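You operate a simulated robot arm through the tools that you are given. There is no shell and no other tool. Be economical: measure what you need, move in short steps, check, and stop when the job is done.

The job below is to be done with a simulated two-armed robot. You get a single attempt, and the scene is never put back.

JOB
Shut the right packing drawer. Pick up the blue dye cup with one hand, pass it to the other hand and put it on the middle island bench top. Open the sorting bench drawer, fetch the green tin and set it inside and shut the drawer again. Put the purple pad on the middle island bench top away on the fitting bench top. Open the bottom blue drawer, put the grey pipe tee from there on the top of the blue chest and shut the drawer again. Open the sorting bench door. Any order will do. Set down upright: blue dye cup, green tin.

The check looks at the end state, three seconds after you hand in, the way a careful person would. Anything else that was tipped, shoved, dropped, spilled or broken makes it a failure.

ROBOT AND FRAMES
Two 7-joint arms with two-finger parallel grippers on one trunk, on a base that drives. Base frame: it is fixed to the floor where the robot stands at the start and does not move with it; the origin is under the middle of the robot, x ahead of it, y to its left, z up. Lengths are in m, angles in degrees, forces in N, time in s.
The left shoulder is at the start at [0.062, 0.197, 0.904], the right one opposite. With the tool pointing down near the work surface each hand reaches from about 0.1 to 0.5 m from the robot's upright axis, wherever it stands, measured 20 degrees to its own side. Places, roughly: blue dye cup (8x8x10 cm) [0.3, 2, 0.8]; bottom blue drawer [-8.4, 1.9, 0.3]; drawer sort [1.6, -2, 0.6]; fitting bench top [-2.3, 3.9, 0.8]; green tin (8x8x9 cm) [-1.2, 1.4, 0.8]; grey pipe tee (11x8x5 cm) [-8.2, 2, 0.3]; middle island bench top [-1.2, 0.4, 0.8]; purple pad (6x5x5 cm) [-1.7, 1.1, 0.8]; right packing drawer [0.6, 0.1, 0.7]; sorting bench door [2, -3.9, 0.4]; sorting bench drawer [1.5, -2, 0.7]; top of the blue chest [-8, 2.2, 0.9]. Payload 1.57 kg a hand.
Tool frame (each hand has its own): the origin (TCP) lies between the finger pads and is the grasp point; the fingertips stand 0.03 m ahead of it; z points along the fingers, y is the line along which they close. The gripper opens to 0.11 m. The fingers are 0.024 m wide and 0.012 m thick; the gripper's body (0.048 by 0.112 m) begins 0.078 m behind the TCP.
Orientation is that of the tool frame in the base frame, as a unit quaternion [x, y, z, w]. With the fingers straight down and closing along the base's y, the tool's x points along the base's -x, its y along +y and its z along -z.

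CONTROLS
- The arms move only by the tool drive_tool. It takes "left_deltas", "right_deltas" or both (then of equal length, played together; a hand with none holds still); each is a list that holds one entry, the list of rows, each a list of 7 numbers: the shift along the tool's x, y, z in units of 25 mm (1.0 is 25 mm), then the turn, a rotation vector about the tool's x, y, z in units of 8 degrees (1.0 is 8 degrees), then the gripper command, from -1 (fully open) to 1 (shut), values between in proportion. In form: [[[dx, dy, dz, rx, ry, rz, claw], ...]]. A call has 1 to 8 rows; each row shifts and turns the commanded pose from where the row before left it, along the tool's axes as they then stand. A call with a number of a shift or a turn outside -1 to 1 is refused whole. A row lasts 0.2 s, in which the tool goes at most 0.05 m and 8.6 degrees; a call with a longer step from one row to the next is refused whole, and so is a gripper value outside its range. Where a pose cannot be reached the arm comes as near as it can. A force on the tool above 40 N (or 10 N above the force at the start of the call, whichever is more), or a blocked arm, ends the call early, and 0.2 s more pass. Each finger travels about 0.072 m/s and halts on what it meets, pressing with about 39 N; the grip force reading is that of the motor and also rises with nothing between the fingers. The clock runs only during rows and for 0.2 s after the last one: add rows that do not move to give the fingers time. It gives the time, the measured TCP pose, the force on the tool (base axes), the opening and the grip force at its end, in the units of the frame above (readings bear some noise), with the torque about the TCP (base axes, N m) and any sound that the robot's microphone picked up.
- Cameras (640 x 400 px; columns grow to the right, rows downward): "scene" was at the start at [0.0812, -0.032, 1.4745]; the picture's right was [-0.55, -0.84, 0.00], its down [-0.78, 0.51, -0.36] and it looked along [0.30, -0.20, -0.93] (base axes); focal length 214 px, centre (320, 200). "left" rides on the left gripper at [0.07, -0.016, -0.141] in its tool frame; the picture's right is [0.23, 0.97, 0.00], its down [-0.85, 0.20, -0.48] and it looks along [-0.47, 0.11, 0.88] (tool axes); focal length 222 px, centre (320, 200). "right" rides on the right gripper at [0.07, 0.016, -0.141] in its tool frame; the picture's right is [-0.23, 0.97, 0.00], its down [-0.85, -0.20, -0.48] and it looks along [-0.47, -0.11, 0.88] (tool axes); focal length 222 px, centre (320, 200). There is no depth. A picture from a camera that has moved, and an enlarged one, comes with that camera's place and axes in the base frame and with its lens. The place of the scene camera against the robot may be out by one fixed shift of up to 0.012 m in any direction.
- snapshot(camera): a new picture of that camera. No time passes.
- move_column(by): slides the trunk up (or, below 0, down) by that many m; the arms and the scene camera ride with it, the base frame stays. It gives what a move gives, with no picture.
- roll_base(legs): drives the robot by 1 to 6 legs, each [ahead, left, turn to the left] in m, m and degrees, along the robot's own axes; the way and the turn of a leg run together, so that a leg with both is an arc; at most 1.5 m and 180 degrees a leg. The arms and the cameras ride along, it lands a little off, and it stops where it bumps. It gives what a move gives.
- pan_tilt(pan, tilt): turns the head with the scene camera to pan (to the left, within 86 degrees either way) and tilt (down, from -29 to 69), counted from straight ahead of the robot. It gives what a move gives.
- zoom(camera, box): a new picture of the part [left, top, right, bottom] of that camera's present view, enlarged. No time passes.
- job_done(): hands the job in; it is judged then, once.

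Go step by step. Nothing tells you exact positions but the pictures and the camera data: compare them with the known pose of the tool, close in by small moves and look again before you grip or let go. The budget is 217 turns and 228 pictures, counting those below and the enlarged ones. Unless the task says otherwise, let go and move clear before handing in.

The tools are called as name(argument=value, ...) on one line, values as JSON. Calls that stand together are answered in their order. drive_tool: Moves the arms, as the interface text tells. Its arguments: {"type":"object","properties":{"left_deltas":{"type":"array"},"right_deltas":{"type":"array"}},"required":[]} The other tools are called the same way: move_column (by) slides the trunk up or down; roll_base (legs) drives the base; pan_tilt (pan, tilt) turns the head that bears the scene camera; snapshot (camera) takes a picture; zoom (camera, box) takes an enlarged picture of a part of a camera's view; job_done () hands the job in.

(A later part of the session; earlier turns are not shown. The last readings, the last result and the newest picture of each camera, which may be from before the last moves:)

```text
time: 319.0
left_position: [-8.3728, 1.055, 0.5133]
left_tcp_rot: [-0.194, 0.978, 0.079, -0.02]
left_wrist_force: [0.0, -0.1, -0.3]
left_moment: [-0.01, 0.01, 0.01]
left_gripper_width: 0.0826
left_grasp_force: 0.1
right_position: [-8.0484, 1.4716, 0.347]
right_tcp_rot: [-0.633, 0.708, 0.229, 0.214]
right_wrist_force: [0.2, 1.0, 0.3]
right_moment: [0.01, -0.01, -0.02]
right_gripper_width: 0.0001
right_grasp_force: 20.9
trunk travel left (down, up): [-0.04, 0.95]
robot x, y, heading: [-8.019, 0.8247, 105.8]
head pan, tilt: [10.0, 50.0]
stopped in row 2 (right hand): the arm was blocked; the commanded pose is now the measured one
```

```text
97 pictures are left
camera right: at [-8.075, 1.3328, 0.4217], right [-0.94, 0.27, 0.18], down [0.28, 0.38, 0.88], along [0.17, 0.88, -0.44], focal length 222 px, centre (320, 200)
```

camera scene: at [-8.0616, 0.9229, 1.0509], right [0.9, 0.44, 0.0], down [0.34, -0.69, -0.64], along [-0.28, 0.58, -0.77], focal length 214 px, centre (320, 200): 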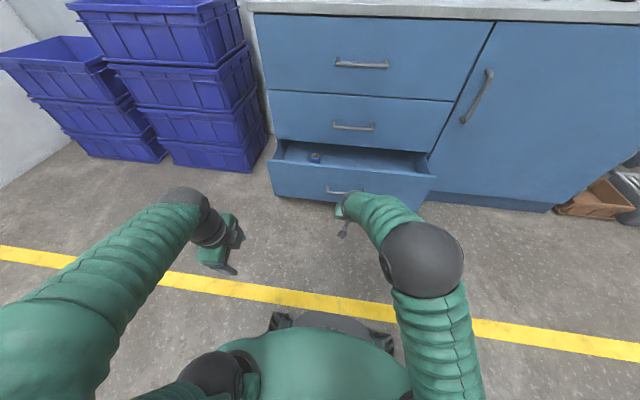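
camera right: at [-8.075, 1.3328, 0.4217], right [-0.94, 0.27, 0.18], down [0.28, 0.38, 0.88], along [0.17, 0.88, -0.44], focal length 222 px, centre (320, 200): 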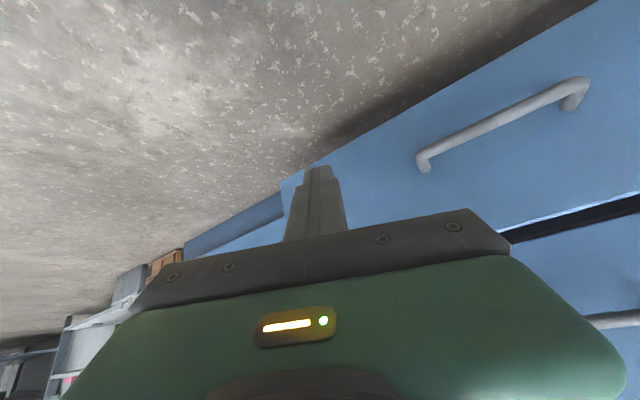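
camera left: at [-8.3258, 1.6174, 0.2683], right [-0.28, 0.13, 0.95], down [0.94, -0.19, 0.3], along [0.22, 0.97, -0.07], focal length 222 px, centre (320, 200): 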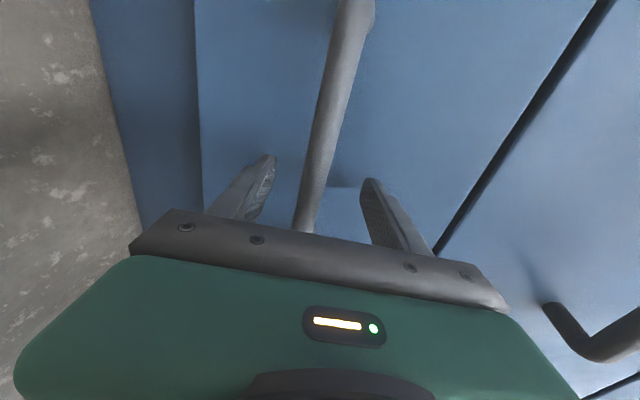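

The right hand now points at the drawer face right of the handle at a good tilt. I lower 3 cm and push by driving ahead.

move_column(by=-0.035)

roll_base(legs=[[0.18, 0, 0]])

snapshot(camera="scene")

snapshot(camera="right")

```text
time: 319.8
left_position: [-8.3734, 1.054, 0.4758]
left_tcp_rot: [-0.193, 0.978, 0.08, -0.019]
left_wrist_force: [0.5, -0.1, 0.3]
left_moment: [0.0, -0.02, -0.01]
left_gripper_width: 0.0826
left_grasp_force: 0.0
right_position: [-8.0509, 1.471, 0.3121]
right_tcp_rot: [-0.633, 0.708, 0.23, 0.214]
right_wrist_force: [0.3, 0.2, 0.3]
right_moment: [0.01, 0.0, 0.03]
right_gripper_width: 0.0
right_grasp_force: 20.9
trunk travel left (down, up): [-0.005, 0.985]
robot x, y, heading: [-8.0189, 0.8256, 106.1]
head pan, tilt: [10.0, 50.0]
```

```text
time: 321.2
left_position: [-8.4227, 1.2239, 0.4752]
left_tcp_rot: [-0.194, 0.978, 0.08, -0.019]
left_wrist_force: [0.2, -0.3, 0.7]
left_moment: [0.03, -0.04, -0.03]
left_gripper_width: 0.0823
left_grasp_force: 0.1
right_position: [-8.0978, 1.6401, 0.3073]
right_tcp_rot: [-0.634, 0.708, 0.226, 0.215]
right_wrist_force: [-0.3, 0.4, 0.0]
right_moment: [-0.05, -0.02, 0.01]
right_gripper_width: 0.0
right_grasp_force: 21.0
trunk travel left (down, up): [-0.005, 0.985]
robot x, y, heading: [-8.0714, 0.9978, 106.1]
head pan, tilt: [10.0, 50.0]
```

```text
96 pictures are left
camera scene: at [-8.1104, 1.0925, 1.0011], right [0.9, 0.44, 0.0], down [0.34, -0.69, -0.64], along [-0.28, 0.58, -0.77], focal length 214 px, centre (320, 200)
```

scene: 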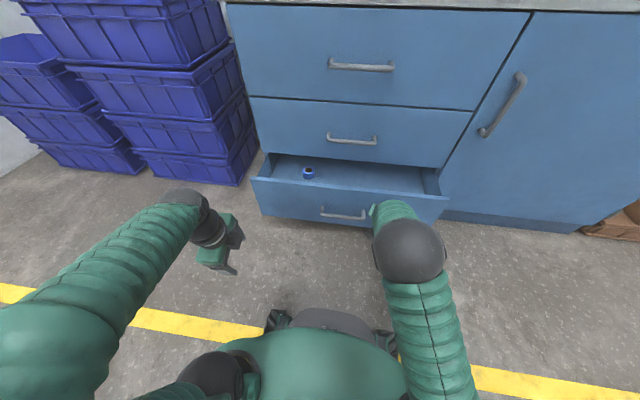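

```text
95 pictures are left
camera right: at [-8.1246, 1.5015, 0.3826], right [-0.94, 0.27, 0.18], down [0.28, 0.38, 0.88], along [0.17, 0.88, -0.44], focal length 222 px, centre (320, 200)
```

right: 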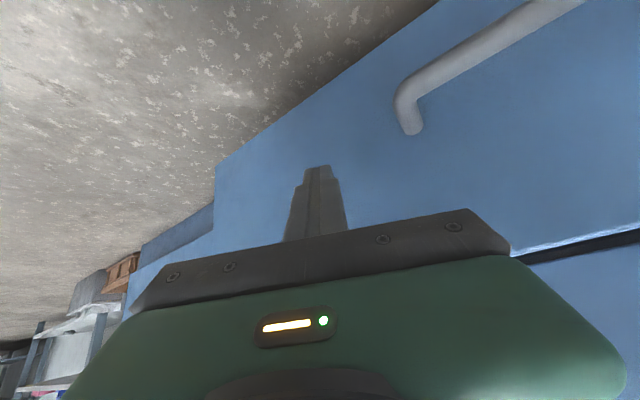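

It's pushing. I continue.

roll_base(legs=[[0.14, 0, 0]])

roll_base(legs=[[0.06, 0, 0]])

snapshot(camera="scene")

```text
time: 322.6
left_position: [-8.4617, 1.3544, 0.4765]
left_tcp_rot: [-0.195, 0.977, 0.081, -0.019]
left_wrist_force: [1.0, 0.8, 0.5]
left_moment: [0.0, 0.02, 0.01]
left_gripper_width: 0.0826
left_grasp_force: 0.0
right_position: [-8.1343, 1.7748, 0.3099]
right_tcp_rot: [-0.633, 0.709, 0.226, 0.215]
right_wrist_force: [-0.4, 0.4, 0.0]
right_moment: [-0.01, 0.0, 0.0]
right_gripper_width: 0.0
right_grasp_force: 21.0
trunk travel left (down, up): [-0.005, 0.985]
robot x, y, heading: [-8.1066, 1.1268, 106.3]
head pan, tilt: [10.0, 50.0]
```

```text
time: 323.5
left_position: [-8.4784, 1.4128, 0.4766]
left_tcp_rot: [-0.195, 0.977, 0.081, -0.02]
left_wrist_force: [-0.4, 0.2, -0.7]
left_moment: [0.02, 0.0, -0.01]
left_gripper_width: 0.0825
left_grasp_force: 0.1
right_position: [-8.15, 1.8324, 0.3092]
right_tcp_rot: [-0.632, 0.71, 0.226, 0.215]
right_wrist_force: [-0.6, 0.1, -0.4]
right_moment: [0.0, 0.02, -0.01]
right_gripper_width: 0.0
right_grasp_force: 21.6
trunk travel left (down, up): [-0.005, 0.985]
robot x, y, heading: [-8.1227, 1.1881, 106.2]
head pan, tilt: [10.0, 50.0]
```

```text
94 pictures are left
camera scene: at [-8.1665, 1.2839, 1.0014], right [0.9, 0.44, 0.0], down [0.34, -0.69, -0.64], along [-0.28, 0.58, -0.77], focal length 214 px, centre (320, 200)
```

scene: 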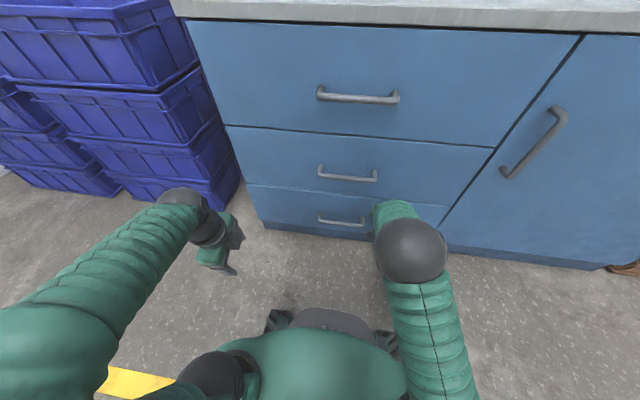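

roll_base(legs=[[0.03, 0, 0]])

zoom(camera="scene", box=[220, 120, 460, 260])

```text
time: 324.4
left_position: [-8.484, 1.4258, 0.4772]
left_tcp_rot: [-0.194, 0.977, 0.082, -0.021]
left_wrist_force: [0.4, -0.1, 0.8]
left_moment: [-0.01, 0.0, 0.03]
left_gripper_width: 0.0826
left_grasp_force: 0.1
right_position: [-8.1511, 1.8424, 0.3106]
right_tcp_rot: [-0.63, 0.712, 0.222, 0.215]
right_wrist_force: [3.0, -19.7, 19.8]
right_moment: [0.22, 0.11, 0.1]
right_gripper_width: 0.0001
right_grasp_force: 20.8
trunk travel left (down, up): [-0.005, 0.985]
robot x, y, heading: [-8.1278, 1.1994, 106.2]
head pan, tilt: [10.0, 50.0]
stopped in leg 1: the force on the tool passed its limit at 96 N (the readings are from after the stop); the commanded pose is now the measured one
```

```text
2.67 times, centred on (340, 190) of scene
camera zoom: at [-8.1706, 1.2945, 1.0021], right [0.9, 0.44, 0.0], down [0.34, -0.69, -0.64], along [-0.28, 0.58, -0.77], focal length 572 px, centre (267, 227)
```

zoom: 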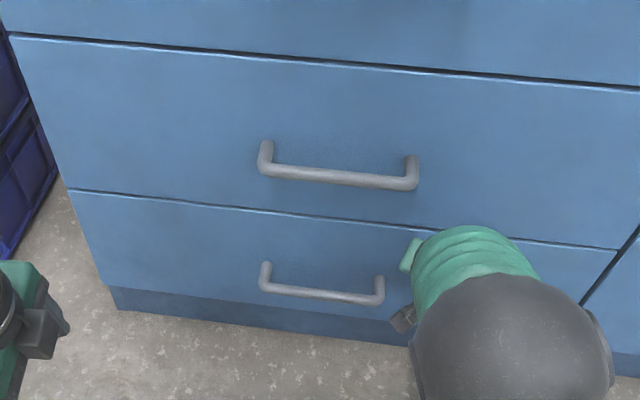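

The bottom drawer is shut flush. I back off, raise the trunk and straighten the right hand.

roll_base(legs=[[-0.35, 0, 0]])

move_column(by=0.4)

move_column(by=0.25)

drive_tool(right_deltas=[[[0, -0.3, -0.3, 0, 0.95, 0, -1], [0, -0.3, -0.3, 0, 0.95, 0, -1], [0, -0.3, -0.3, 0, 0.95, 0, -1], [0, -0.3, -0.3, 0, 0.95, 0, -1], [0, 0, 0, 0, 0.8, 0, -1]]], left_deltas=[[[0, 0, 0, 0, 0, -1, -1], [0, 0, 0, 0, 0, -1, -1], [0, 0, 0, 0, 0, -1, -1], [0, 0, 0, 0, 0, -1, -1], [0, 0, 0, 0, 0, -1, -1]]])

snapshot(camera="scene")

```text
time: 326.6
left_position: [-8.3854, 1.0962, 0.4767]
left_tcp_rot: [-0.193, 0.978, 0.08, -0.02]
left_wrist_force: [-0.2, 0.1, 0.9]
left_moment: [0.01, -0.01, -0.01]
left_gripper_width: 0.0823
left_grasp_force: 0.0
right_position: [-8.052, 1.5103, 0.3075]
right_tcp_rot: [-0.629, 0.714, 0.219, 0.215]
right_wrist_force: [-0.6, -0.4, 0.4]
right_moment: [0.04, 0.02, 0.01]
right_gripper_width: 0.0
right_grasp_force: 21.6
trunk travel left (down, up): [-0.005, 0.985]
robot x, y, heading: [-8.0298, 0.8667, 106.2]
head pan, tilt: [10.0, 50.0]
```

```text
time: 330.4
left_position: [-8.385, 1.0958, 0.8767]
left_tcp_rot: [-0.193, 0.978, 0.081, -0.021]
left_wrist_force: [0.4, -0.3, 0.1]
left_moment: [0.01, -0.02, -0.02]
left_gripper_width: 0.0823
left_grasp_force: 0.0
right_position: [-8.0529, 1.5101, 0.7085]
right_tcp_rot: [-0.63, 0.713, 0.221, 0.214]
right_wrist_force: [-0.3, 0.2, -0.1]
right_moment: [-0.02, 0.0, -0.01]
right_gripper_width: 0.0001
right_grasp_force: 21.6
trunk travel left (down, up): [-0.405, 0.585]
robot x, y, heading: [-8.0291, 0.868, 106.3]
head pan, tilt: [10.0, 50.0]
```

```text
time: 333.0
left_position: [-8.385, 1.0956, 1.1277]
left_tcp_rot: [-0.192, 0.978, 0.083, -0.02]
left_wrist_force: [-0.2, 0.3, -0.9]
left_moment: [0.0, 0.04, 0.03]
left_gripper_width: 0.0825
left_grasp_force: 0.0
right_position: [-8.0537, 1.5107, 0.959]
right_tcp_rot: [-0.63, 0.713, 0.22, 0.213]
right_wrist_force: [-0.6, 0.2, -0.5]
right_moment: [-0.01, 0.0, -0.01]
right_gripper_width: 0.0
right_grasp_force: 21.4
trunk travel left (down, up): [-0.655, 0.335]
robot x, y, heading: [-8.0313, 0.8656, 106.2]
head pan, tilt: [10.0, 50.0]
```

```text
time: 334.2
left_position: [-8.3867, 1.1001, 1.1183]
left_tcp_rot: [-0.516, 0.852, 0.083, 0.008]
left_wrist_force: [0.0, 0.5, 0.5]
left_moment: [-0.05, 0.04, 0.01]
left_gripper_width: 0.11
left_grasp_force: 0.0
left hand out of reach, approached as far as the arm can: row 1
right_position: [-8.0224, 1.4965, 0.9833]
right_tcp_rot: [-0.667, 0.745, 0.009, -0.023]
right_wrist_force: [0.5, 0.8, 0.1]
right_moment: [-0.02, -0.01, -0.01]
right_gripper_width: 0.1098
right_grasp_force: 0.1
trunk travel left (down, up): [-0.655, 0.335]
robot x, y, heading: [-8.0322, 0.8698, 106.2]
head pan, tilt: [10.0, 50.0]
```

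```text
92 pictures are left
camera scene: at [-8.0732, 0.9682, 1.6513], right [0.9, 0.44, 0.0], down [0.34, -0.69, -0.64], along [-0.28, 0.58, -0.77], focal length 214 px, centre (320, 200)
```

scene: 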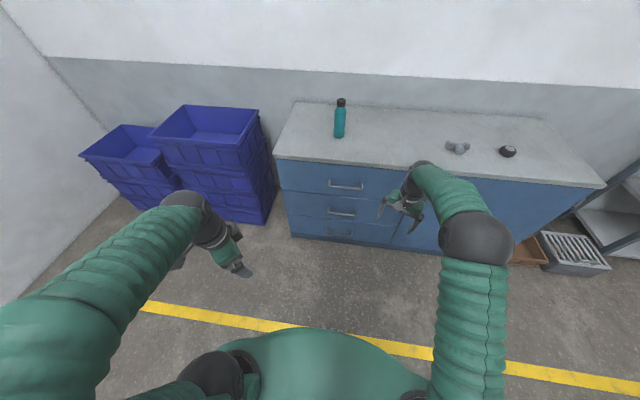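

drive_tool(left_deltas=[[[0, 0, 0, 0, 0, -0.95, -1], [0, 0, 0, 0, 0, -0.95, -1], [0, 0, 0, 0, 0, -0.95, -1], [0, 0, 0, 0, 0, -0.95, -1], [0, 0, 0, 0, 0, -0.95, -1], [0, 0, 0, 0, 0, -0.8, -1], [0, 0, 0, 0, 0.6, 0, -1], [0, 0, 0, 0, 0.6, 0, -1]]], right_deltas=[[[0, 0, 0, 0, 0, -0.7, -1], [0, 0, 0, 0, 0, -0.7, -1], [0, 0, 0, 0, 0, -0.7, -1], [0, 0, 0, 0, 0, -0.7, -1], [0, 0, 0, 0.35, 0, 0, -1], [0, 0, 0, 0, 0, 0, -1], [0, 0, 0, 0, 0, 0, -1], [0, 0, 0, 0, 0, 0, -1]]])

move_column(by=0.12)

```text
time: 336.0
left_position: [-8.3862, 1.099, 1.1179]
left_tcp_rot: [0.803, -0.596, -0.006, 0.012]
left_wrist_force: [0.4, -0.3, 0.3]
left_moment: [0.01, 0.0, 0.02]
left_gripper_width: 0.1102
left_grasp_force: 0.0
right_position: [-8.0219, 1.496, 0.9831]
right_tcp_rot: [0.799, -0.602, 0.0, 0.0]
right_wrist_force: [-0.7, -0.2, -0.9]
right_moment: [-0.02, 0.01, -0.01]
right_gripper_width: 0.1102
right_grasp_force: 0.1
trunk travel left (down, up): [-0.655, 0.335]
robot x, y, heading: [-8.0331, 0.8682, 106.0]
head pan, tilt: [10.0, 50.0]
```

```text
time: 337.5
left_position: [-8.3869, 1.0989, 1.2383]
left_tcp_rot: [0.803, -0.596, -0.007, 0.01]
left_wrist_force: [0.5, 0.1, -0.3]
left_moment: [0.01, -0.04, 0.01]
left_gripper_width: 0.1101
left_grasp_force: 0.1
right_position: [-8.0214, 1.4955, 1.1034]
right_tcp_rot: [0.798, -0.602, 0.001, 0.0]
right_wrist_force: [0.3, -0.8, -0.2]
right_moment: [-0.01, 0.01, -0.01]
right_gripper_width: 0.1101
right_grasp_force: 0.1
trunk travel left (down, up): [-0.775, 0.215]
robot x, y, heading: [-8.0347, 0.8665, 106.0]
head pan, tilt: [10.0, 50.0]
```

Everything at the chest is done. Now I drive back along the corridor toward the island for the green tin.

roll_base(legs=[[0, 0, -90], [0.644, 0.315, 0], [1.128, 0.296, 0], [1.276, -0.268, 0]])

pan_tilt(pan=0, tilt=25)

snapshot(camera="scene")

```text
time: 356.8
left_position: [-5.0436, 2.501, 1.2382]
left_tcp_rot: [-0.176, 0.984, 0.012, -0.003]
left_wrist_force: [0.1, 1.1, -0.2]
left_moment: [0.0, 0.02, 0.02]
left_gripper_width: 0.11
left_grasp_force: 0.1
right_position: [-4.624, 2.1608, 1.104]
right_tcp_rot: [-0.17, 0.985, 0.0, 0.0]
right_wrist_force: [0.7, 0.5, 0.8]
right_moment: [-0.01, -0.02, -0.03]
right_gripper_width: 0.1101
right_grasp_force: 0.1
trunk travel left (down, up): [-0.775, 0.215]
robot x, y, heading: [-5.2527, 2.1297, 19.7]
head pan, tilt: [10.0, 50.0]
```

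```text
time: 357.7
left_position: [-5.042, 2.4994, 1.2376]
left_tcp_rot: [-0.176, 0.984, 0.012, -0.003]
left_wrist_force: [-0.3, -0.6, 0.1]
left_moment: [0.02, -0.04, -0.01]
left_gripper_width: 0.11
left_grasp_force: 0.1
right_position: [-4.6237, 2.1606, 1.1035]
right_tcp_rot: [-0.17, 0.985, 0.0, 0.0]
right_wrist_force: [0.0, 0.6, -0.2]
right_moment: [-0.01, 0.0, 0.01]
right_gripper_width: 0.1099
right_grasp_force: 0.0
trunk travel left (down, up): [-0.775, 0.215]
robot x, y, heading: [-5.2494, 2.1319, 19.7]
head pan, tilt: [0.0, 25.0]
```

```text
91 pictures are left
camera scene: at [-5.1305, 2.1724, 1.8087], right [0.34, -0.94, 0.0], down [-0.4, -0.14, -0.91], along [0.85, 0.3, -0.43], focal length 214 px, centre (320, 200)
```

scene: 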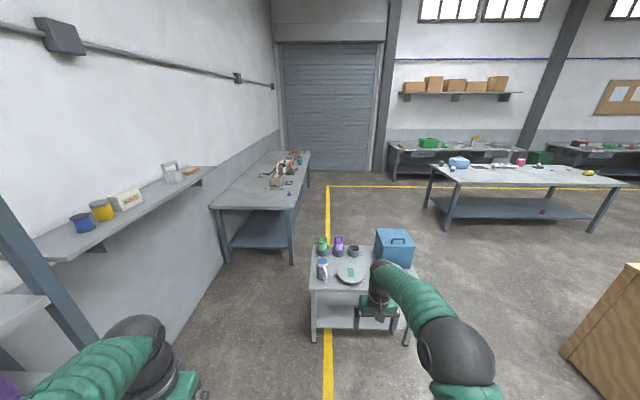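

roll_base(legs=[[0.537, -1.02, 0], [0.736, -0.317, 0], [0.787, -0.176, 0], [0.972, 0.342, 0], [0, 0, -92.7]])

pan_tilt(pan=10, tilt=40)

snapshot(camera="scene")

```text
time: 380.0
left_position: [-1.6503, 1.7969, 1.2389]
left_tcp_rot: [0.581, 0.814, 0.011, 0.006]
left_wrist_force: [-0.1, 0.6, -0.2]
left_moment: [-0.03, 0.0, 0.02]
left_gripper_width: 0.1098
left_grasp_force: 0.0
right_position: [-2.0001, 1.3872, 1.1052]
right_tcp_rot: [0.587, 0.81, 0.0, 0.0]
right_wrist_force: [-0.8, -0.5, 0.5]
right_moment: [-0.02, -0.02, 0.0]
right_gripper_width: 0.1101
right_grasp_force: 0.1
trunk travel left (down, up): [-0.775, 0.215]
robot x, y, heading: [-2.0121, 2.0154, -71.6]
head pan, tilt: [0.0, 25.0]
```

```text
time: 380.8
left_position: [-1.6514, 1.7982, 1.24]
left_tcp_rot: [0.581, 0.814, 0.009, 0.007]
left_wrist_force: [0.3, -0.2, -0.6]
left_moment: [-0.01, -0.03, 0.01]
left_gripper_width: 0.1101
left_grasp_force: 0.2
right_position: [-2.0007, 1.3886, 1.1043]
right_tcp_rot: [0.587, 0.81, 0.0, -0.001]
right_wrist_force: [-0.5, -0.1, -0.5]
right_moment: [-0.02, -0.01, 0.01]
right_gripper_width: 0.1102
right_grasp_force: 0.1
trunk travel left (down, up): [-0.775, 0.215]
robot x, y, heading: [-2.0173, 2.0163, -72.2]
head pan, tilt: [10.0, 40.0]
```

```text
90 pictures are left
camera scene: at [-1.9611, 1.906, 1.7856], right [-0.88, -0.47, 0.0], down [-0.3, 0.57, -0.77], along [0.36, -0.67, -0.64], focal length 214 px, centre (320, 200)
```

scene: 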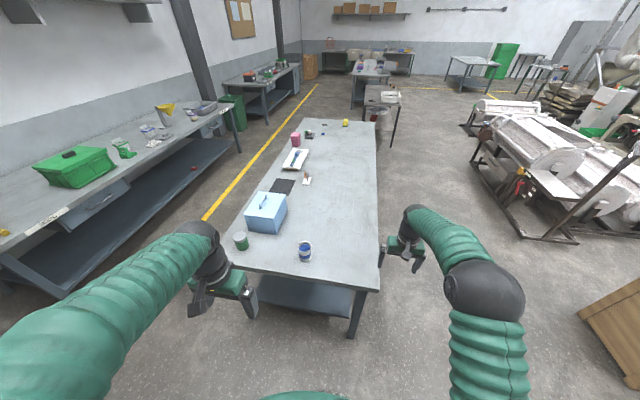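

drive_tool(right_deltas=[[[0.7, 0, 0, 0, 0, 0, -1], [0.7, 0, 0, 0, 0, 0, -1], [0.7, 0, 0, 0, 0, 0, -1]]])

roll_base(legs=[[0, 0.773, 0], [0.25, 0, 0]])

snapshot(camera="right")

snapshot(camera="scene")

```text
time: 381.6
left_position: [-1.6507, 1.7998, 1.2391]
left_tcp_rot: [0.581, 0.814, 0.009, 0.008]
left_wrist_force: [-0.3, -0.5, -0.1]
left_moment: [0.0, 0.0, 0.03]
left_gripper_width: 0.1101
left_grasp_force: 0.0
right_position: [-2.0144, 1.4407, 1.1045]
right_tcp_rot: [0.587, 0.81, 0.0, 0.001]
right_wrist_force: [-0.3, 0.3, -0.3]
right_moment: [0.01, 0.0, 0.01]
right_gripper_width: 0.1101
right_grasp_force: 0.0
trunk travel left (down, up): [-0.775, 0.215]
robot x, y, heading: [-2.0132, 2.0141, -72.0]
head pan, tilt: [10.0, 40.0]
```

```text
time: 387.2
left_position: [-0.8336, 1.8037, 1.2392]
left_tcp_rot: [0.584, 0.811, 0.009, 0.008]
left_wrist_force: [-0.6, -0.5, 0.0]
left_moment: [-0.04, 0.0, -0.01]
left_gripper_width: 0.1098
left_grasp_force: 0.1
right_position: [-1.2003, 1.4472, 1.106]
right_tcp_rot: [0.59, 0.808, -0.002, 0.001]
right_wrist_force: [-1.2, -0.3, -1.2]
right_moment: [-0.02, 0.02, -0.02]
right_gripper_width: 0.1099
right_grasp_force: 0.0
trunk travel left (down, up): [-0.775, 0.215]
robot x, y, heading: [-1.1944, 2.02, -72.2]
head pan, tilt: [10.0, 40.0]
```

```text
89 pictures are left
camera right: at [-1.2075, 1.5198, 1.2485], right [1.0, 0.08, 0.0], down [0.07, -0.87, 0.48], along [0.04, -0.48, -0.88], focal length 222 px, centre (320, 200)
```

right: 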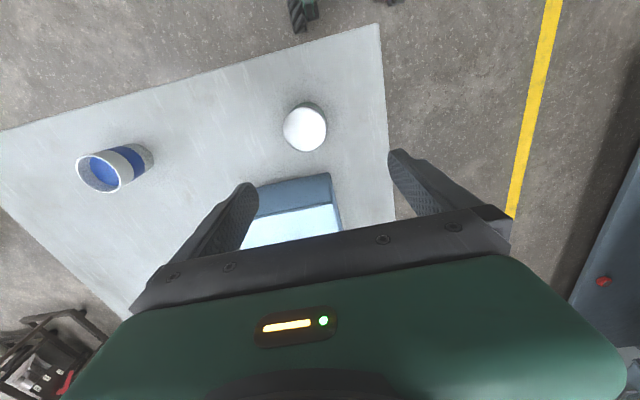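

```text
88 pictures are left
camera scene: at [-1.1429, 1.9172, 1.786], right [-0.89, -0.47, 0.0], down [-0.3, 0.57, -0.77], along [0.36, -0.68, -0.64], focal length 214 px, centre (320, 200)
```

scene: 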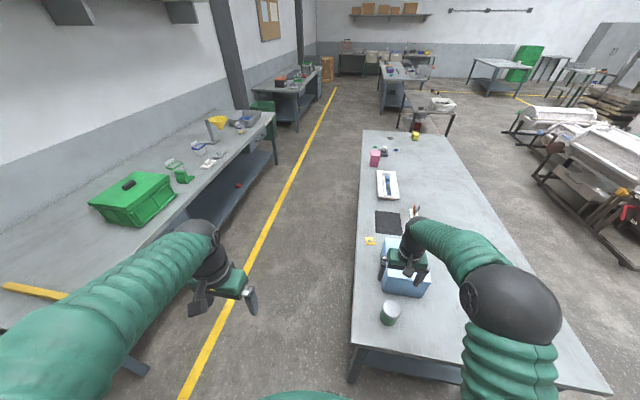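

Tin at (-1.226, 1.449). I align and lower.

drive_tool(right_deltas=[[[0.13, -0.42, 0, 0, 0, 0, -1], [0.13, -0.42, 0, 0, 0, 0, -1]]])

move_column(by=-0.15)

snapshot(camera="right")

```text
time: 387.8
left_position: [-0.8332, 1.8043, 1.2393]
left_tcp_rot: [0.585, 0.811, 0.009, 0.008]
left_wrist_force: [0.3, 0.6, 0.1]
left_moment: [-0.03, -0.03, -0.04]
left_gripper_width: 0.1099
left_grasp_force: 0.0
right_position: [-1.2226, 1.4472, 1.1061]
right_tcp_rot: [0.59, 0.807, 0.0, 0.001]
right_wrist_force: [0.7, 0.0, 0.8]
right_moment: [0.02, -0.01, 0.01]
right_gripper_width: 0.1102
right_grasp_force: 0.0
trunk travel left (down, up): [-0.775, 0.215]
robot x, y, heading: [-1.197, 2.0196, -72.1]
head pan, tilt: [10.0, 40.0]
```

```text
time: 389.6
left_position: [-0.8328, 1.8026, 1.0886]
left_tcp_rot: [0.584, 0.812, 0.01, 0.007]
left_wrist_force: [0.0, 0.3, -0.6]
left_moment: [0.01, 0.01, 0.0]
left_gripper_width: 0.1099
left_grasp_force: 0.0
right_position: [-1.2236, 1.445, 0.9552]
right_tcp_rot: [0.591, 0.807, 0.0, 0.001]
right_wrist_force: [-1.2, 0.2, 0.2]
right_moment: [-0.02, 0.0, 0.0]
right_gripper_width: 0.1101
right_grasp_force: 0.0
trunk travel left (down, up): [-0.625, 0.365]
robot x, y, heading: [-1.1931, 2.0196, -72.3]
head pan, tilt: [10.0, 40.0]
```

```text
87 pictures are left
camera right: at [-1.2301, 1.517, 1.0979], right [1.0, 0.08, 0.0], down [0.07, -0.87, 0.48], along [0.04, -0.48, -0.88], focal length 222 px, centre (320, 200)
```

right: 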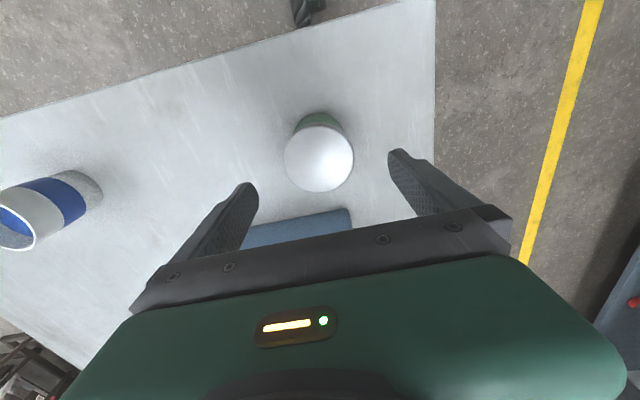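

drive_tool(right_deltas=[[[0.15, 0, 0.8, 0, 0, 0, -1], [0, 0, 0.8, 0, 0, 0, -1], [0, 0, 0.8, 0, 0, 0, -1], [0, 0, 0.8, 0, 0, 0, -1], [0, 0, 0.7, 0, 0, 0, -1]]])

snapshot(camera="right")

```text
time: 390.8
left_position: [-0.8326, 1.8019, 1.089]
left_tcp_rot: [0.585, 0.811, 0.009, 0.008]
left_wrist_force: [-0.4, 0.4, 0.4]
left_moment: [-0.04, 0.04, 0.02]
left_gripper_width: 0.1099
left_grasp_force: 0.1
right_position: [-1.2255, 1.4473, 0.8576]
right_tcp_rot: [0.59, 0.808, -0.001, 0.0]
right_wrist_force: [0.2, 0.6, -1.1]
right_moment: [-0.02, -0.01, 0.0]
right_gripper_width: 0.11
right_grasp_force: 0.1
trunk travel left (down, up): [-0.625, 0.365]
robot x, y, heading: [-1.1939, 2.0188, -72.5]
head pan, tilt: [10.0, 40.0]
```

```text
86 pictures are left
camera right: at [-1.232, 1.5194, 0.9992], right [1.0, 0.08, 0.0], down [0.07, -0.87, 0.48], along [0.04, -0.48, -0.88], focal length 222 px, centre (320, 200)
```

right: 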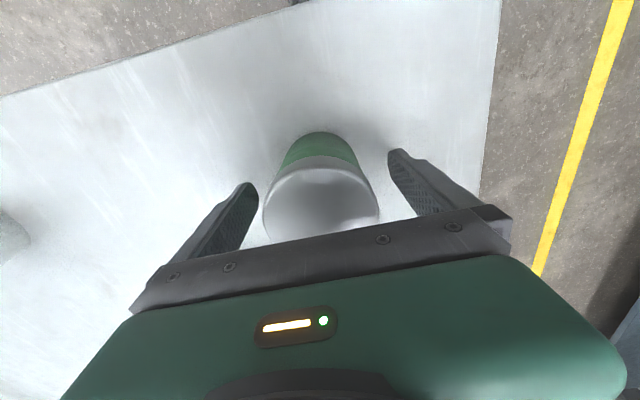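

drive_tool(right_deltas=[[[0, 0, 0, 0, 0, 0, 0.2], [0, 0, 0, 0, 0, 0, 1], [0, 0, 0, 0, 0, 0, 1], [0, 0, 0, 0, 0, 0, 1], [0, 0, 0, 0, 0, 0, 1]]])

move_column(by=0.3)

snapshot(camera="right")

```text
time: 391.9
left_position: [-0.8339, 1.8013, 1.0882]
left_tcp_rot: [0.584, 0.812, 0.01, 0.007]
left_wrist_force: [-0.4, 0.1, 0.6]
left_moment: [-0.01, -0.02, 0.01]
left_gripper_width: 0.1102
left_grasp_force: 0.1
right_position: [-1.2253, 1.4471, 0.8572]
right_tcp_rot: [0.59, 0.808, 0.0, 0.0]
right_wrist_force: [0.3, 0.1, -0.4]
right_moment: [0.0, -0.07, 0.02]
right_gripper_width: 0.0688
right_grasp_force: 39.2
trunk travel left (down, up): [-0.625, 0.365]
robot x, y, heading: [-1.1956, 2.0169, -72.2]
head pan, tilt: [10.0, 40.0]
```

```text
time: 394.9
left_position: [-0.8334, 1.8011, 1.3884]
left_tcp_rot: [0.584, 0.812, 0.01, 0.007]
left_wrist_force: [0.3, 0.1, 0.0]
left_moment: [0.03, 0.01, -0.01]
left_gripper_width: 0.1099
left_grasp_force: 0.0
right_position: [-1.225, 1.4478, 1.1559]
right_tcp_rot: [0.59, 0.807, 0.0, 0.0]
right_wrist_force: [-0.1, -0.7, -1.7]
right_moment: [0.03, -0.01, 0.0]
right_gripper_width: 0.0689
right_grasp_force: 38.7
trunk travel left (down, up): [-0.925, 0.065]
robot x, y, heading: [-1.1948, 2.0175, -72.3]
head pan, tilt: [10.0, 40.0]
```

```text
85 pictures are left
camera right: at [-1.2319, 1.5191, 1.2993], right [1.0, 0.08, 0.0], down [0.07, -0.87, 0.48], along [0.04, -0.48, -0.88], focal length 222 px, centre (320, 200)
```

right: 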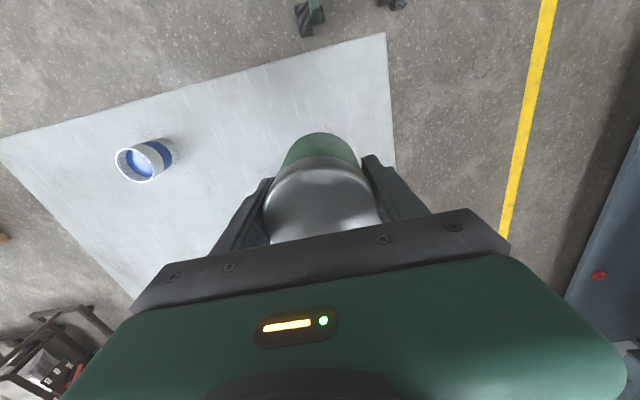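

Tin held. I drive into the lane and along it toward the sorting bench.

roll_base(legs=[[-0.1, 0.3, 0], [0.25, 0.28, 0], [1.4, 0, 0], [1.4, 0, 0]])

pan_tilt(pan=30, tilt=30)

snapshot(camera="scene")

```text
time: 412.3
left_position: [0.605, -0.8583, 1.3892]
left_tcp_rot: [0.592, 0.805, 0.01, 0.007]
left_wrist_force: [0.2, 0.0, 0.4]
left_moment: [0.02, 0.01, -0.01]
left_gripper_width: 0.1099
left_grasp_force: 0.0
right_position: [0.2068, -1.2051, 1.1575]
right_tcp_rot: [0.598, 0.802, -0.001, 0.001]
right_wrist_force: [0.0, 0.2, -2.9]
right_moment: [0.05, 0.04, 0.0]
right_gripper_width: 0.0688
right_grasp_force: 39.8
trunk travel left (down, up): [-0.925, 0.065]
robot x, y, heading: [0.2486, -0.6311, -73.4]
head pan, tilt: [10.0, 40.0]
```

```text
time: 413.1
left_position: [0.6056, -0.8582, 1.389]
left_tcp_rot: [0.593, 0.805, 0.01, 0.007]
left_wrist_force: [-0.2, 0.3, -0.1]
left_moment: [-0.01, -0.06, 0.01]
left_gripper_width: 0.1101
left_grasp_force: 0.1
right_position: [0.206, -1.203, 1.1571]
right_tcp_rot: [0.598, 0.802, 0.0, 0.002]
right_wrist_force: [0.7, -0.7, -2.0]
right_moment: [0.02, -0.01, -0.05]
right_gripper_width: 0.069
right_grasp_force: 38.7
trunk travel left (down, up): [-0.925, 0.065]
robot x, y, heading: [0.2468, -0.633, -73.5]
head pan, tilt: [30.0, 30.0]
```

```text
84 pictures are left
camera scene: at [0.3259, -0.7303, 1.9508], right [-0.69, -0.73, 0.0], down [-0.36, 0.35, -0.86], along [0.63, -0.59, -0.5], focal length 214 px, centre (320, 200)
```

scene: 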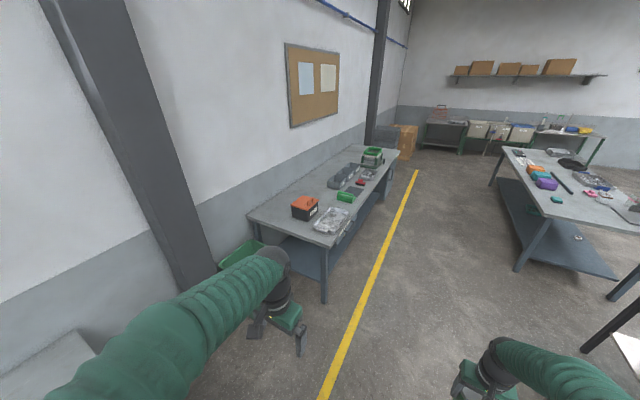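

The sorting bench starts at (1.2, -1.6); its drawer handle seems near (1.3, -1.92, 0.7). I drive in front of it and turn to face it.

roll_base(legs=[[0.86, -0.08, 0], [0.87, -0.07, 0], [0, 0, 90.5]])

pan_tilt(pan=10, tilt=45)

snapshot(camera="scene")

```text
time: 425.9
left_position: [0.8267, -1.9905, 1.3898]
left_tcp_rot: [-0.154, 0.988, 0.012, -0.001]
left_wrist_force: [-0.3, -0.6, -0.6]
left_moment: [-0.01, -0.03, -0.04]
left_gripper_width: 0.1098
left_grasp_force: 0.0
right_position: [1.1763, -2.3865, 1.1574]
right_tcp_rot: [-0.147, 0.989, 0.0, 0.001]
right_wrist_force: [0.1, 0.0, -2.6]
right_moment: [-0.04, 0.03, -0.02]
right_gripper_width: 0.0687
right_grasp_force: 39.1
trunk travel left (down, up): [-0.925, 0.065]
robot x, y, heading: [0.6061, -2.3449, 17.1]
head pan, tilt: [30.0, 30.0]
```

```text
time: 426.7
left_position: [0.8266, -1.9908, 1.3885]
left_tcp_rot: [-0.154, 0.988, 0.012, -0.001]
left_wrist_force: [0.7, 0.6, -0.2]
left_moment: [0.01, -0.01, -0.02]
left_gripper_width: 0.1101
left_grasp_force: 0.0
right_position: [1.1747, -2.3866, 1.1583]
right_tcp_rot: [-0.148, 0.989, 0.001, 0.0]
right_wrist_force: [0.2, 0.0, -3.4]
right_moment: [-0.01, 0.02, 0.0]
right_gripper_width: 0.0691
right_grasp_force: 38.8
trunk travel left (down, up): [-0.925, 0.065]
robot x, y, heading: [0.6065, -2.3463, 16.7]
head pan, tilt: [10.0, 45.0]
```

```text
83 pictures are left
camera scene: at [0.7124, -2.3021, 1.9283], right [0.45, -0.89, 0.0], down [-0.63, -0.32, -0.71], along [0.63, 0.32, -0.71], focal length 214 px, centre (320, 200)
```

scene: 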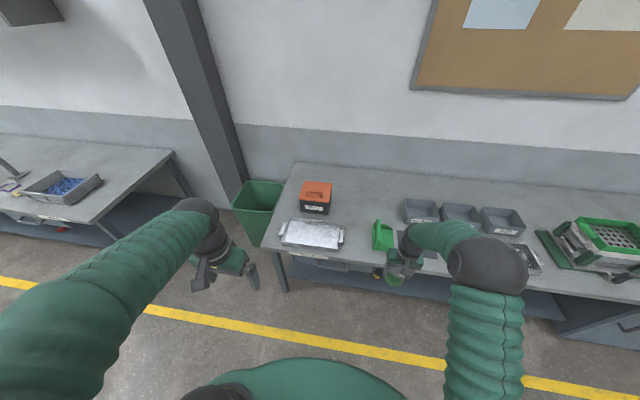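

The drawer handle is just below the bench edge, straight ahead. I'll raise the tin hand relative to the trunk, move the left hand forward, and strafe a bit right.

drive_tool(right_deltas=[[[0, 0, -1, 0, 0, 0, 1], [0, 0, -1, 0, 0, 0, 1], [0, 0, -1, 0, 0, 0, 1], [0, 0, -1, 0, 0, 0, 1], [0, 0, -1, 0, 0, 0, 1], [0, 0, -1, 0, 0, 0, 1], [0, 0, -1, 0, 0, 0, 1], [0, 0, -1, 0, 0, 0, 1]]], left_deltas=[[[-0.7, -0.35, 0.6, 0, 0, 0, -1], [-0.7, -0.35, 0.6, 0, 0, 0, -1], [-0.7, -0.35, 0.6, 0, 0, 0, -1], [-0.7, -0.35, 0.6, 0, 0, 0, -1], [-0.7, -0.35, 0.6, 0, 0, 0, -1], [-0.7, -0.35, 0.6, 0, 0, 0, -1], [-0.7, -0.35, 0.6, 0, 0, 0, -1], [-0.7, -0.35, 0.6, 0, 0, 0, -1]]])

roll_base(legs=[[0, -0.16, 0]])

move_column(by=-0.4)

drive_tool(left_deltas=[[[0, 0, 0, 0, 0, 1, -0.3], [0, 0, 0, 0, 0, 1, -0.3], [0, 0, 0, 0, 0, 1, -0.3], [0, 0, 0, 0, 0, 1, -0.3], [0, 0, 0, 0, 0, 1, -0.3], [0, 0, 0, 0, 0, 1, -0.3], [0, 0, 0, 0, 0, 1, -0.3], [0, 0, 0, 0, 0, 1, -0.3]]])

snapshot(camera="scene")

```text
time: 428.5
left_position: [0.981, -2.0129, 1.2657]
left_tcp_rot: [-0.153, 0.988, 0.012, 0.0]
left_wrist_force: [0.3, 0.1, 0.2]
left_moment: [0.04, 0.03, -0.01]
left_gripper_width: 0.11
left_grasp_force: 0.1
right_position: [1.1773, -2.3852, 1.3594]
right_tcp_rot: [-0.147, 0.989, 0.0, 0.001]
right_wrist_force: [-0.7, 1.1, -1.9]
right_moment: [0.0, 0.01, 0.0]
right_gripper_width: 0.0687
right_grasp_force: 39.1
trunk travel left (down, up): [-0.925, 0.065]
robot x, y, heading: [0.6042, -2.3477, 17.0]
head pan, tilt: [10.0, 45.0]
```

```text
time: 429.9
left_position: [1.0168, -2.1399, 1.2606]
left_tcp_rot: [-0.158, 0.987, 0.002, 0.001]
left_wrist_force: [-1.1, 1.0, -0.8]
left_moment: [-0.15, -0.04, 0.03]
left_gripper_width: 0.1099
left_grasp_force: 0.0
right_position: [1.2129, -2.5108, 1.3641]
right_tcp_rot: [-0.152, 0.988, -0.01, 0.003]
right_wrist_force: [-1.0, 3.0, -2.3]
right_moment: [-0.17, 0.01, 0.04]
right_gripper_width: 0.0688
right_grasp_force: 38.9
trunk travel left (down, up): [-0.925, 0.065]
robot x, y, heading: [0.6521, -2.5034, 17.3]
head pan, tilt: [10.0, 45.0]
```

```text
time: 433.8
left_position: [1.0253, -2.171, 0.868]
left_tcp_rot: [-0.156, 0.988, 0.014, -0.001]
left_wrist_force: [1.0, -0.7, 0.4]
left_moment: [-0.03, 0.01, 0.03]
left_gripper_width: 0.1101
left_grasp_force: 0.0
right_position: [1.2214, -2.5449, 0.9591]
right_tcp_rot: [-0.151, 0.989, 0.002, 0.003]
right_wrist_force: [0.0, -0.6, -1.9]
right_moment: [-0.01, -0.01, -0.02]
right_gripper_width: 0.0688
right_grasp_force: 39.3
trunk travel left (down, up): [-0.525, 0.465]
robot x, y, heading: [0.6561, -2.5042, 17.0]
head pan, tilt: [10.0, 45.0]
```

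```text
time: 435.6
left_position: [1.025, -2.1692, 0.8669]
left_tcp_rot: [0.392, 0.92, 0.012, -0.008]
left_wrist_force: [0.1, -0.3, -0.2]
left_moment: [0.04, 0.0, 0.01]
left_gripper_width: 0.0714
left_grasp_force: 0.1
right_position: [1.221, -2.5422, 0.9603]
right_tcp_rot: [-0.151, 0.989, 0.002, 0.002]
right_wrist_force: [-0.2, 0.1, -1.6]
right_moment: [0.02, 0.04, 0.03]
right_gripper_width: 0.0687
right_grasp_force: 39.0
trunk travel left (down, up): [-0.525, 0.465]
robot x, y, heading: [0.6516, -2.5038, 17.4]
head pan, tilt: [10.0, 45.0]
```

```text
82 pictures are left
camera scene: at [0.7594, -2.457, 1.5282], right [0.46, -0.89, 0.0], down [-0.63, -0.32, -0.71], along [0.63, 0.32, -0.71], focal length 214 px, centre (320, 200)
```

scene: 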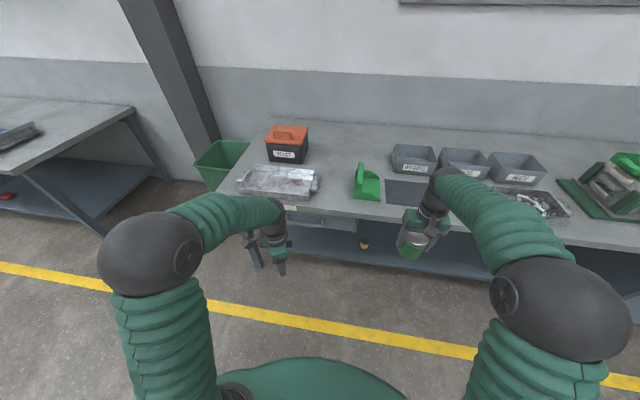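

drive_tool(left_deltas=[[[0, 0, 0, 0, 0, 1, -0.3], [0, 0, 0, 0, 0, 1, -0.3], [0, 0, 0, 0, 0, 1, -0.3], [0, 0, 0, 0, 0, 0.2, -0.3], [0, 0, 0, -0.9, 0, 0, -0.3], [0, 0, 0, -0.9, 0, 0, -0.3], [0, 0, 0, -0.9, 0, 0, -0.3], [0, 0, 0, -0.9, 0, 0, -0.3]]])

drive_tool(left_deltas=[[[0, 0, 0, -0.9, 0, 0, -0.3], [0, 0, 0, -0.9, 0, 0, -0.3], [0, 0, 0, -0.9, 0, 0, -0.3], [0, 0, 0, -0.9, 0, 0, -0.3], [0, 0, 0, -0.9, 0, 0, -0.3], [0, 0, 0, -0.9, 0, 0, -0.3], [0, 0, 0, -0.9, 0, 0, -0.3]]])

snapshot(camera="left")

snapshot(camera="scene")

```text
time: 437.4
left_position: [1.0236, -2.1678, 0.8693]
left_tcp_rot: [0.569, 0.783, 0.211, 0.136]
left_wrist_force: [-0.1, -0.1, 0.8]
left_moment: [-0.04, 0.0, -0.04]
left_gripper_width: 0.0713
left_grasp_force: 0.1
right_position: [1.2214, -2.544, 0.9599]
right_tcp_rot: [-0.151, 0.988, 0.002, 0.003]
right_wrist_force: [-0.1, 0.8, -2.4]
right_moment: [-0.02, 0.01, 0.01]
right_gripper_width: 0.0686
right_grasp_force: 39.3
trunk travel left (down, up): [-0.525, 0.465]
robot x, y, heading: [0.6518, -2.5066, 17.3]
head pan, tilt: [10.0, 45.0]
```

```text
time: 438.3
left_position: [1.0921, -2.1614, 0.9381]
left_tcp_rot: [0.475, 0.712, 0.389, 0.34]
left_wrist_force: [-0.2, -1.0, 0.2]
left_moment: [0.04, 0.02, -0.03]
left_gripper_width: 0.0713
left_grasp_force: 0.0
left hand out of reach, approached as far as the arm can: row 1, 2, 3, 4
right_position: [1.2197, -2.543, 0.9602]
right_tcp_rot: [-0.152, 0.988, 0.002, 0.004]
right_wrist_force: [0.5, 1.0, -3.6]
right_moment: [-0.03, 0.01, -0.01]
right_gripper_width: 0.069
right_grasp_force: 38.9
trunk travel left (down, up): [-0.525, 0.465]
robot x, y, heading: [0.6538, -2.4989, 17.1]
head pan, tilt: [10.0, 45.0]
stopped in row 4 (left hand): the arm was blocked; the commanded pose is now the measured one
```

```text
81 pictures are left
camera left: at [0.9412, -2.134, 0.9817], right [0.33, 0.45, 0.83], down [-0.05, -0.87, 0.5], along [0.94, -0.21, -0.26], focal length 222 px, centre (320, 200)
```

left: 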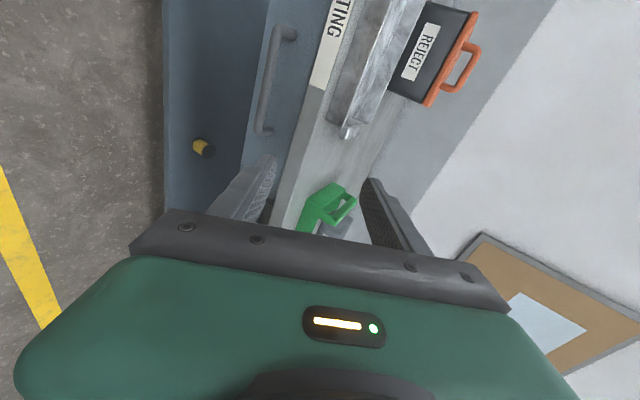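

```text
80 pictures are left
camera scene: at [0.7585, -2.457, 1.5283], right [0.46, -0.89, 0.0], down [-0.63, -0.32, -0.71], along [0.63, 0.32, -0.71], focal length 214 px, centre (320, 200)
```

scene: 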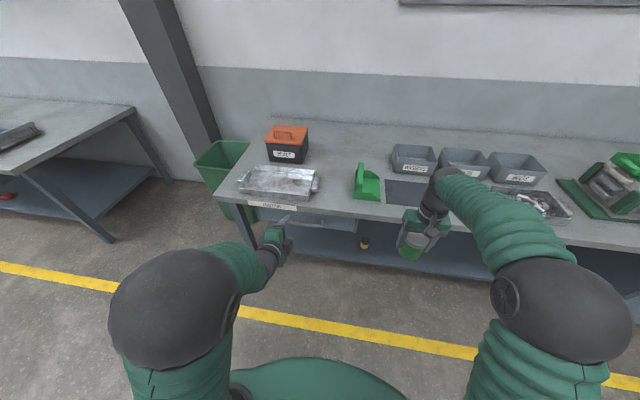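

move_column(by=-0.07)

drive_tool(left_deltas=[[[0.1, -0.62, 0.87, 0, 0, 0, -0.3], [0.1, -0.62, 0.87, 0, 0, 0, -0.3], [0.1, -0.62, 0.87, 0, 0, 0, -0.3], [0.1, -0.62, 0.87, 0, 0, 0, -0.3], [0.1, -0.62, 0.87, 0, 0, 0, -0.3], [0, 0, 0, -0.8, 0, 0, -0.3], [0, 0, 0, -0.8, 0, 0, -0.3]]])

snapshot(camera="left")

```text
time: 439.4
left_position: [1.0965, -2.1658, 0.876]
left_tcp_rot: [0.469, 0.709, 0.391, 0.353]
left_wrist_force: [0.1, 0.6, -0.2]
left_moment: [0.01, -0.03, -0.01]
left_gripper_width: 0.0715
left_grasp_force: 0.1
right_position: [1.2195, -2.5439, 0.8897]
right_tcp_rot: [-0.151, 0.988, 0.003, 0.003]
right_wrist_force: [-0.8, -0.2, -2.3]
right_moment: [0.01, 0.01, 0.0]
right_gripper_width: 0.0687
right_grasp_force: 38.9
trunk travel left (down, up): [-0.455, 0.535]
robot x, y, heading: [0.6538, -2.4999, 16.8]
head pan, tilt: [10.0, 45.0]
```

```text
time: 439.9
left_position: [1.1251, -2.1668, 0.9062]
left_tcp_rot: [0.432, 0.686, 0.41, 0.418]
left_wrist_force: [-0.2, 0.0, -0.1]
left_moment: [0.01, -0.03, 0.04]
left_gripper_width: 0.0716
left_grasp_force: 0.0
right_position: [1.2187, -2.5442, 0.887]
right_tcp_rot: [-0.151, 0.989, 0.001, 0.004]
right_wrist_force: [-0.4, 0.0, -1.3]
right_moment: [0.02, -0.02, 0.01]
right_gripper_width: 0.0689
right_grasp_force: 38.6
trunk travel left (down, up): [-0.455, 0.535]
robot x, y, heading: [0.6543, -2.5003, 17.1]
head pan, tilt: [10.0, 45.0]
stopped in row 2 (left hand): the arm was blocked; the commanded pose is now the measured one
```

```text
79 pictures are left
camera left: at [0.9709, -2.1363, 0.9214], right [0.18, 0.5, 0.85], down [-0.16, -0.84, 0.52], along [0.97, -0.23, -0.07], focal length 222 px, centre (320, 200)
```

left: 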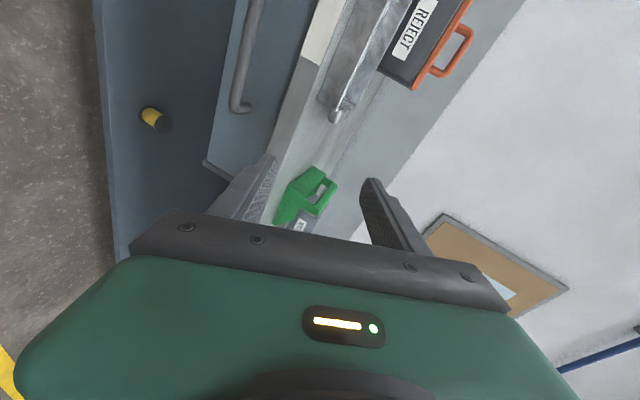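

The left hand already has the needed direction; only its height is wrong, so I'll use the trunk. First I level the left hand's roll and raise/retract the tin hand.

drive_tool(left_deltas=[[[0, 0, 0, 0, 0, 0.55, -0.3], [0, 0, 0, 0, 0, 0.55, -0.3], [0, 0, 0, 0, 0, 0.55, -0.3], [0, 0, 0, 0, 0, 0, -0.3]]], right_deltas=[[[0.75, 0, -1, 0, 0, 0, 1], [0.75, 0, -1, 0, 0, 0, 1], [0.75, 0, -1, 0, 0, 0, 1], [0.75, 0, -1, 0, 0, 0, 1]]])

move_column(by=-0.2)

snapshot(camera="left")

snapshot(camera="scene")

```text
time: 440.9
left_position: [1.1261, -2.1669, 0.9101]
left_tcp_rot: [0.508, 0.631, 0.456, 0.369]
left_wrist_force: [-0.2, -0.4, 0.9]
left_moment: [-0.01, 0.02, -0.01]
left_gripper_width: 0.0716
left_grasp_force: 0.1
right_position: [1.1442, -2.5678, 0.9909]
right_tcp_rot: [-0.152, 0.988, 0.003, 0.004]
right_wrist_force: [0.0, -0.9, -2.3]
right_moment: [0.01, -0.03, 0.04]
right_gripper_width: 0.0688
right_grasp_force: 39.5
trunk travel left (down, up): [-0.455, 0.535]
robot x, y, heading: [0.6532, -2.5001, 17.3]
head pan, tilt: [10.0, 45.0]
```

```text
time: 443.1
left_position: [1.1265, -2.1678, 0.7097]
left_tcp_rot: [0.508, 0.632, 0.455, 0.37]
left_wrist_force: [0.4, 0.5, 0.3]
left_moment: [-0.01, -0.02, 0.02]
left_gripper_width: 0.0714
left_grasp_force: 0.1
right_position: [1.1463, -2.5664, 0.7889]
right_tcp_rot: [-0.151, 0.988, 0.002, 0.003]
right_wrist_force: [-0.5, -0.2, -2.3]
right_moment: [0.02, 0.0, -0.02]
right_gripper_width: 0.0688
right_grasp_force: 39.0
trunk travel left (down, up): [-0.255, 0.735]
robot x, y, heading: [0.651, -2.5001, 16.9]
head pan, tilt: [10.0, 45.0]
```

```text
78 pictures are left
camera left: at [0.9747, -2.1295, 0.7387], right [0.25, 0.29, 0.92], down [-0.2, -0.92, 0.34], along [0.95, -0.27, -0.17], focal length 222 px, centre (320, 200)
```

left: 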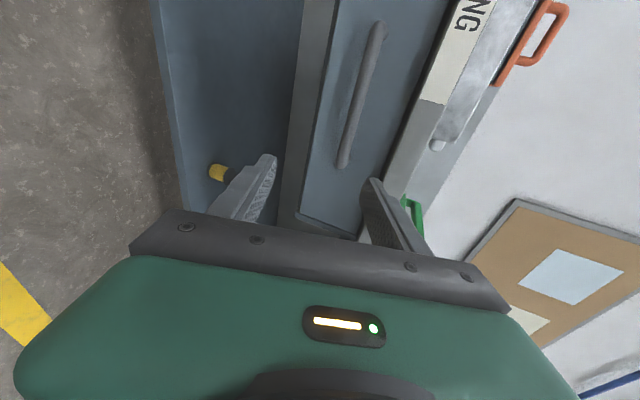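

```text
77 pictures are left
camera scene: at [0.758, -2.4578, 1.2583], right [0.46, -0.89, 0.0], down [-0.63, -0.32, -0.71], along [0.63, 0.32, -0.71], focal length 214 px, centre (320, 200)
```

scene: 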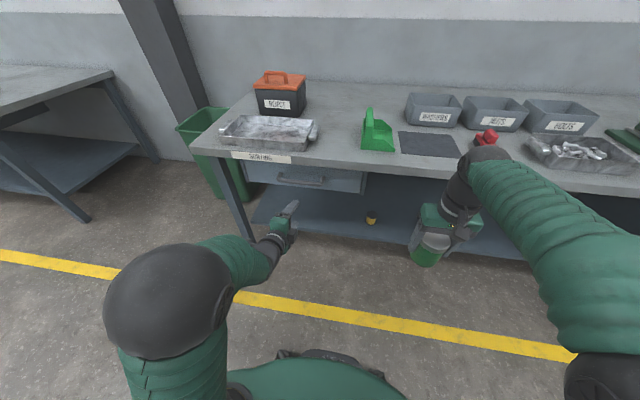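

The handle bar is at about z 0.683 just ahead-left. I drive forward 15 cm with a small shift left, then finish with the arm.

roll_base(legs=[[0.15, 0.03, 0]])

snapshot(camera="left")

```text
time: 444.5
left_position: [1.2657, -2.0931, 0.7088]
left_tcp_rot: [0.508, 0.632, 0.454, 0.369]
left_wrist_force: [0.0, 0.7, 0.0]
left_moment: [-0.01, 0.01, 0.01]
left_gripper_width: 0.0714
left_grasp_force: 0.0
right_position: [1.2844, -2.4927, 0.788]
right_tcp_rot: [-0.15, 0.989, 0.002, 0.002]
right_wrist_force: [0.6, 0.5, -1.7]
right_moment: [0.05, 0.01, -0.01]
right_gripper_width: 0.0689
right_grasp_force: 39.2
trunk travel left (down, up): [-0.255, 0.735]
robot x, y, heading: [0.7904, -2.4282, 17.0]
head pan, tilt: [10.0, 45.0]
```

```text
76 pictures are left
camera left: at [1.1136, -2.0564, 0.7382], right [0.25, 0.29, 0.92], down [-0.2, -0.92, 0.34], along [0.95, -0.27, -0.17], focal length 222 px, centre (320, 200)
```

left: 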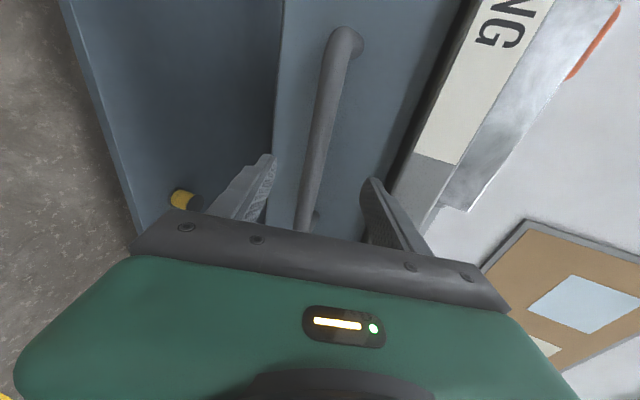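

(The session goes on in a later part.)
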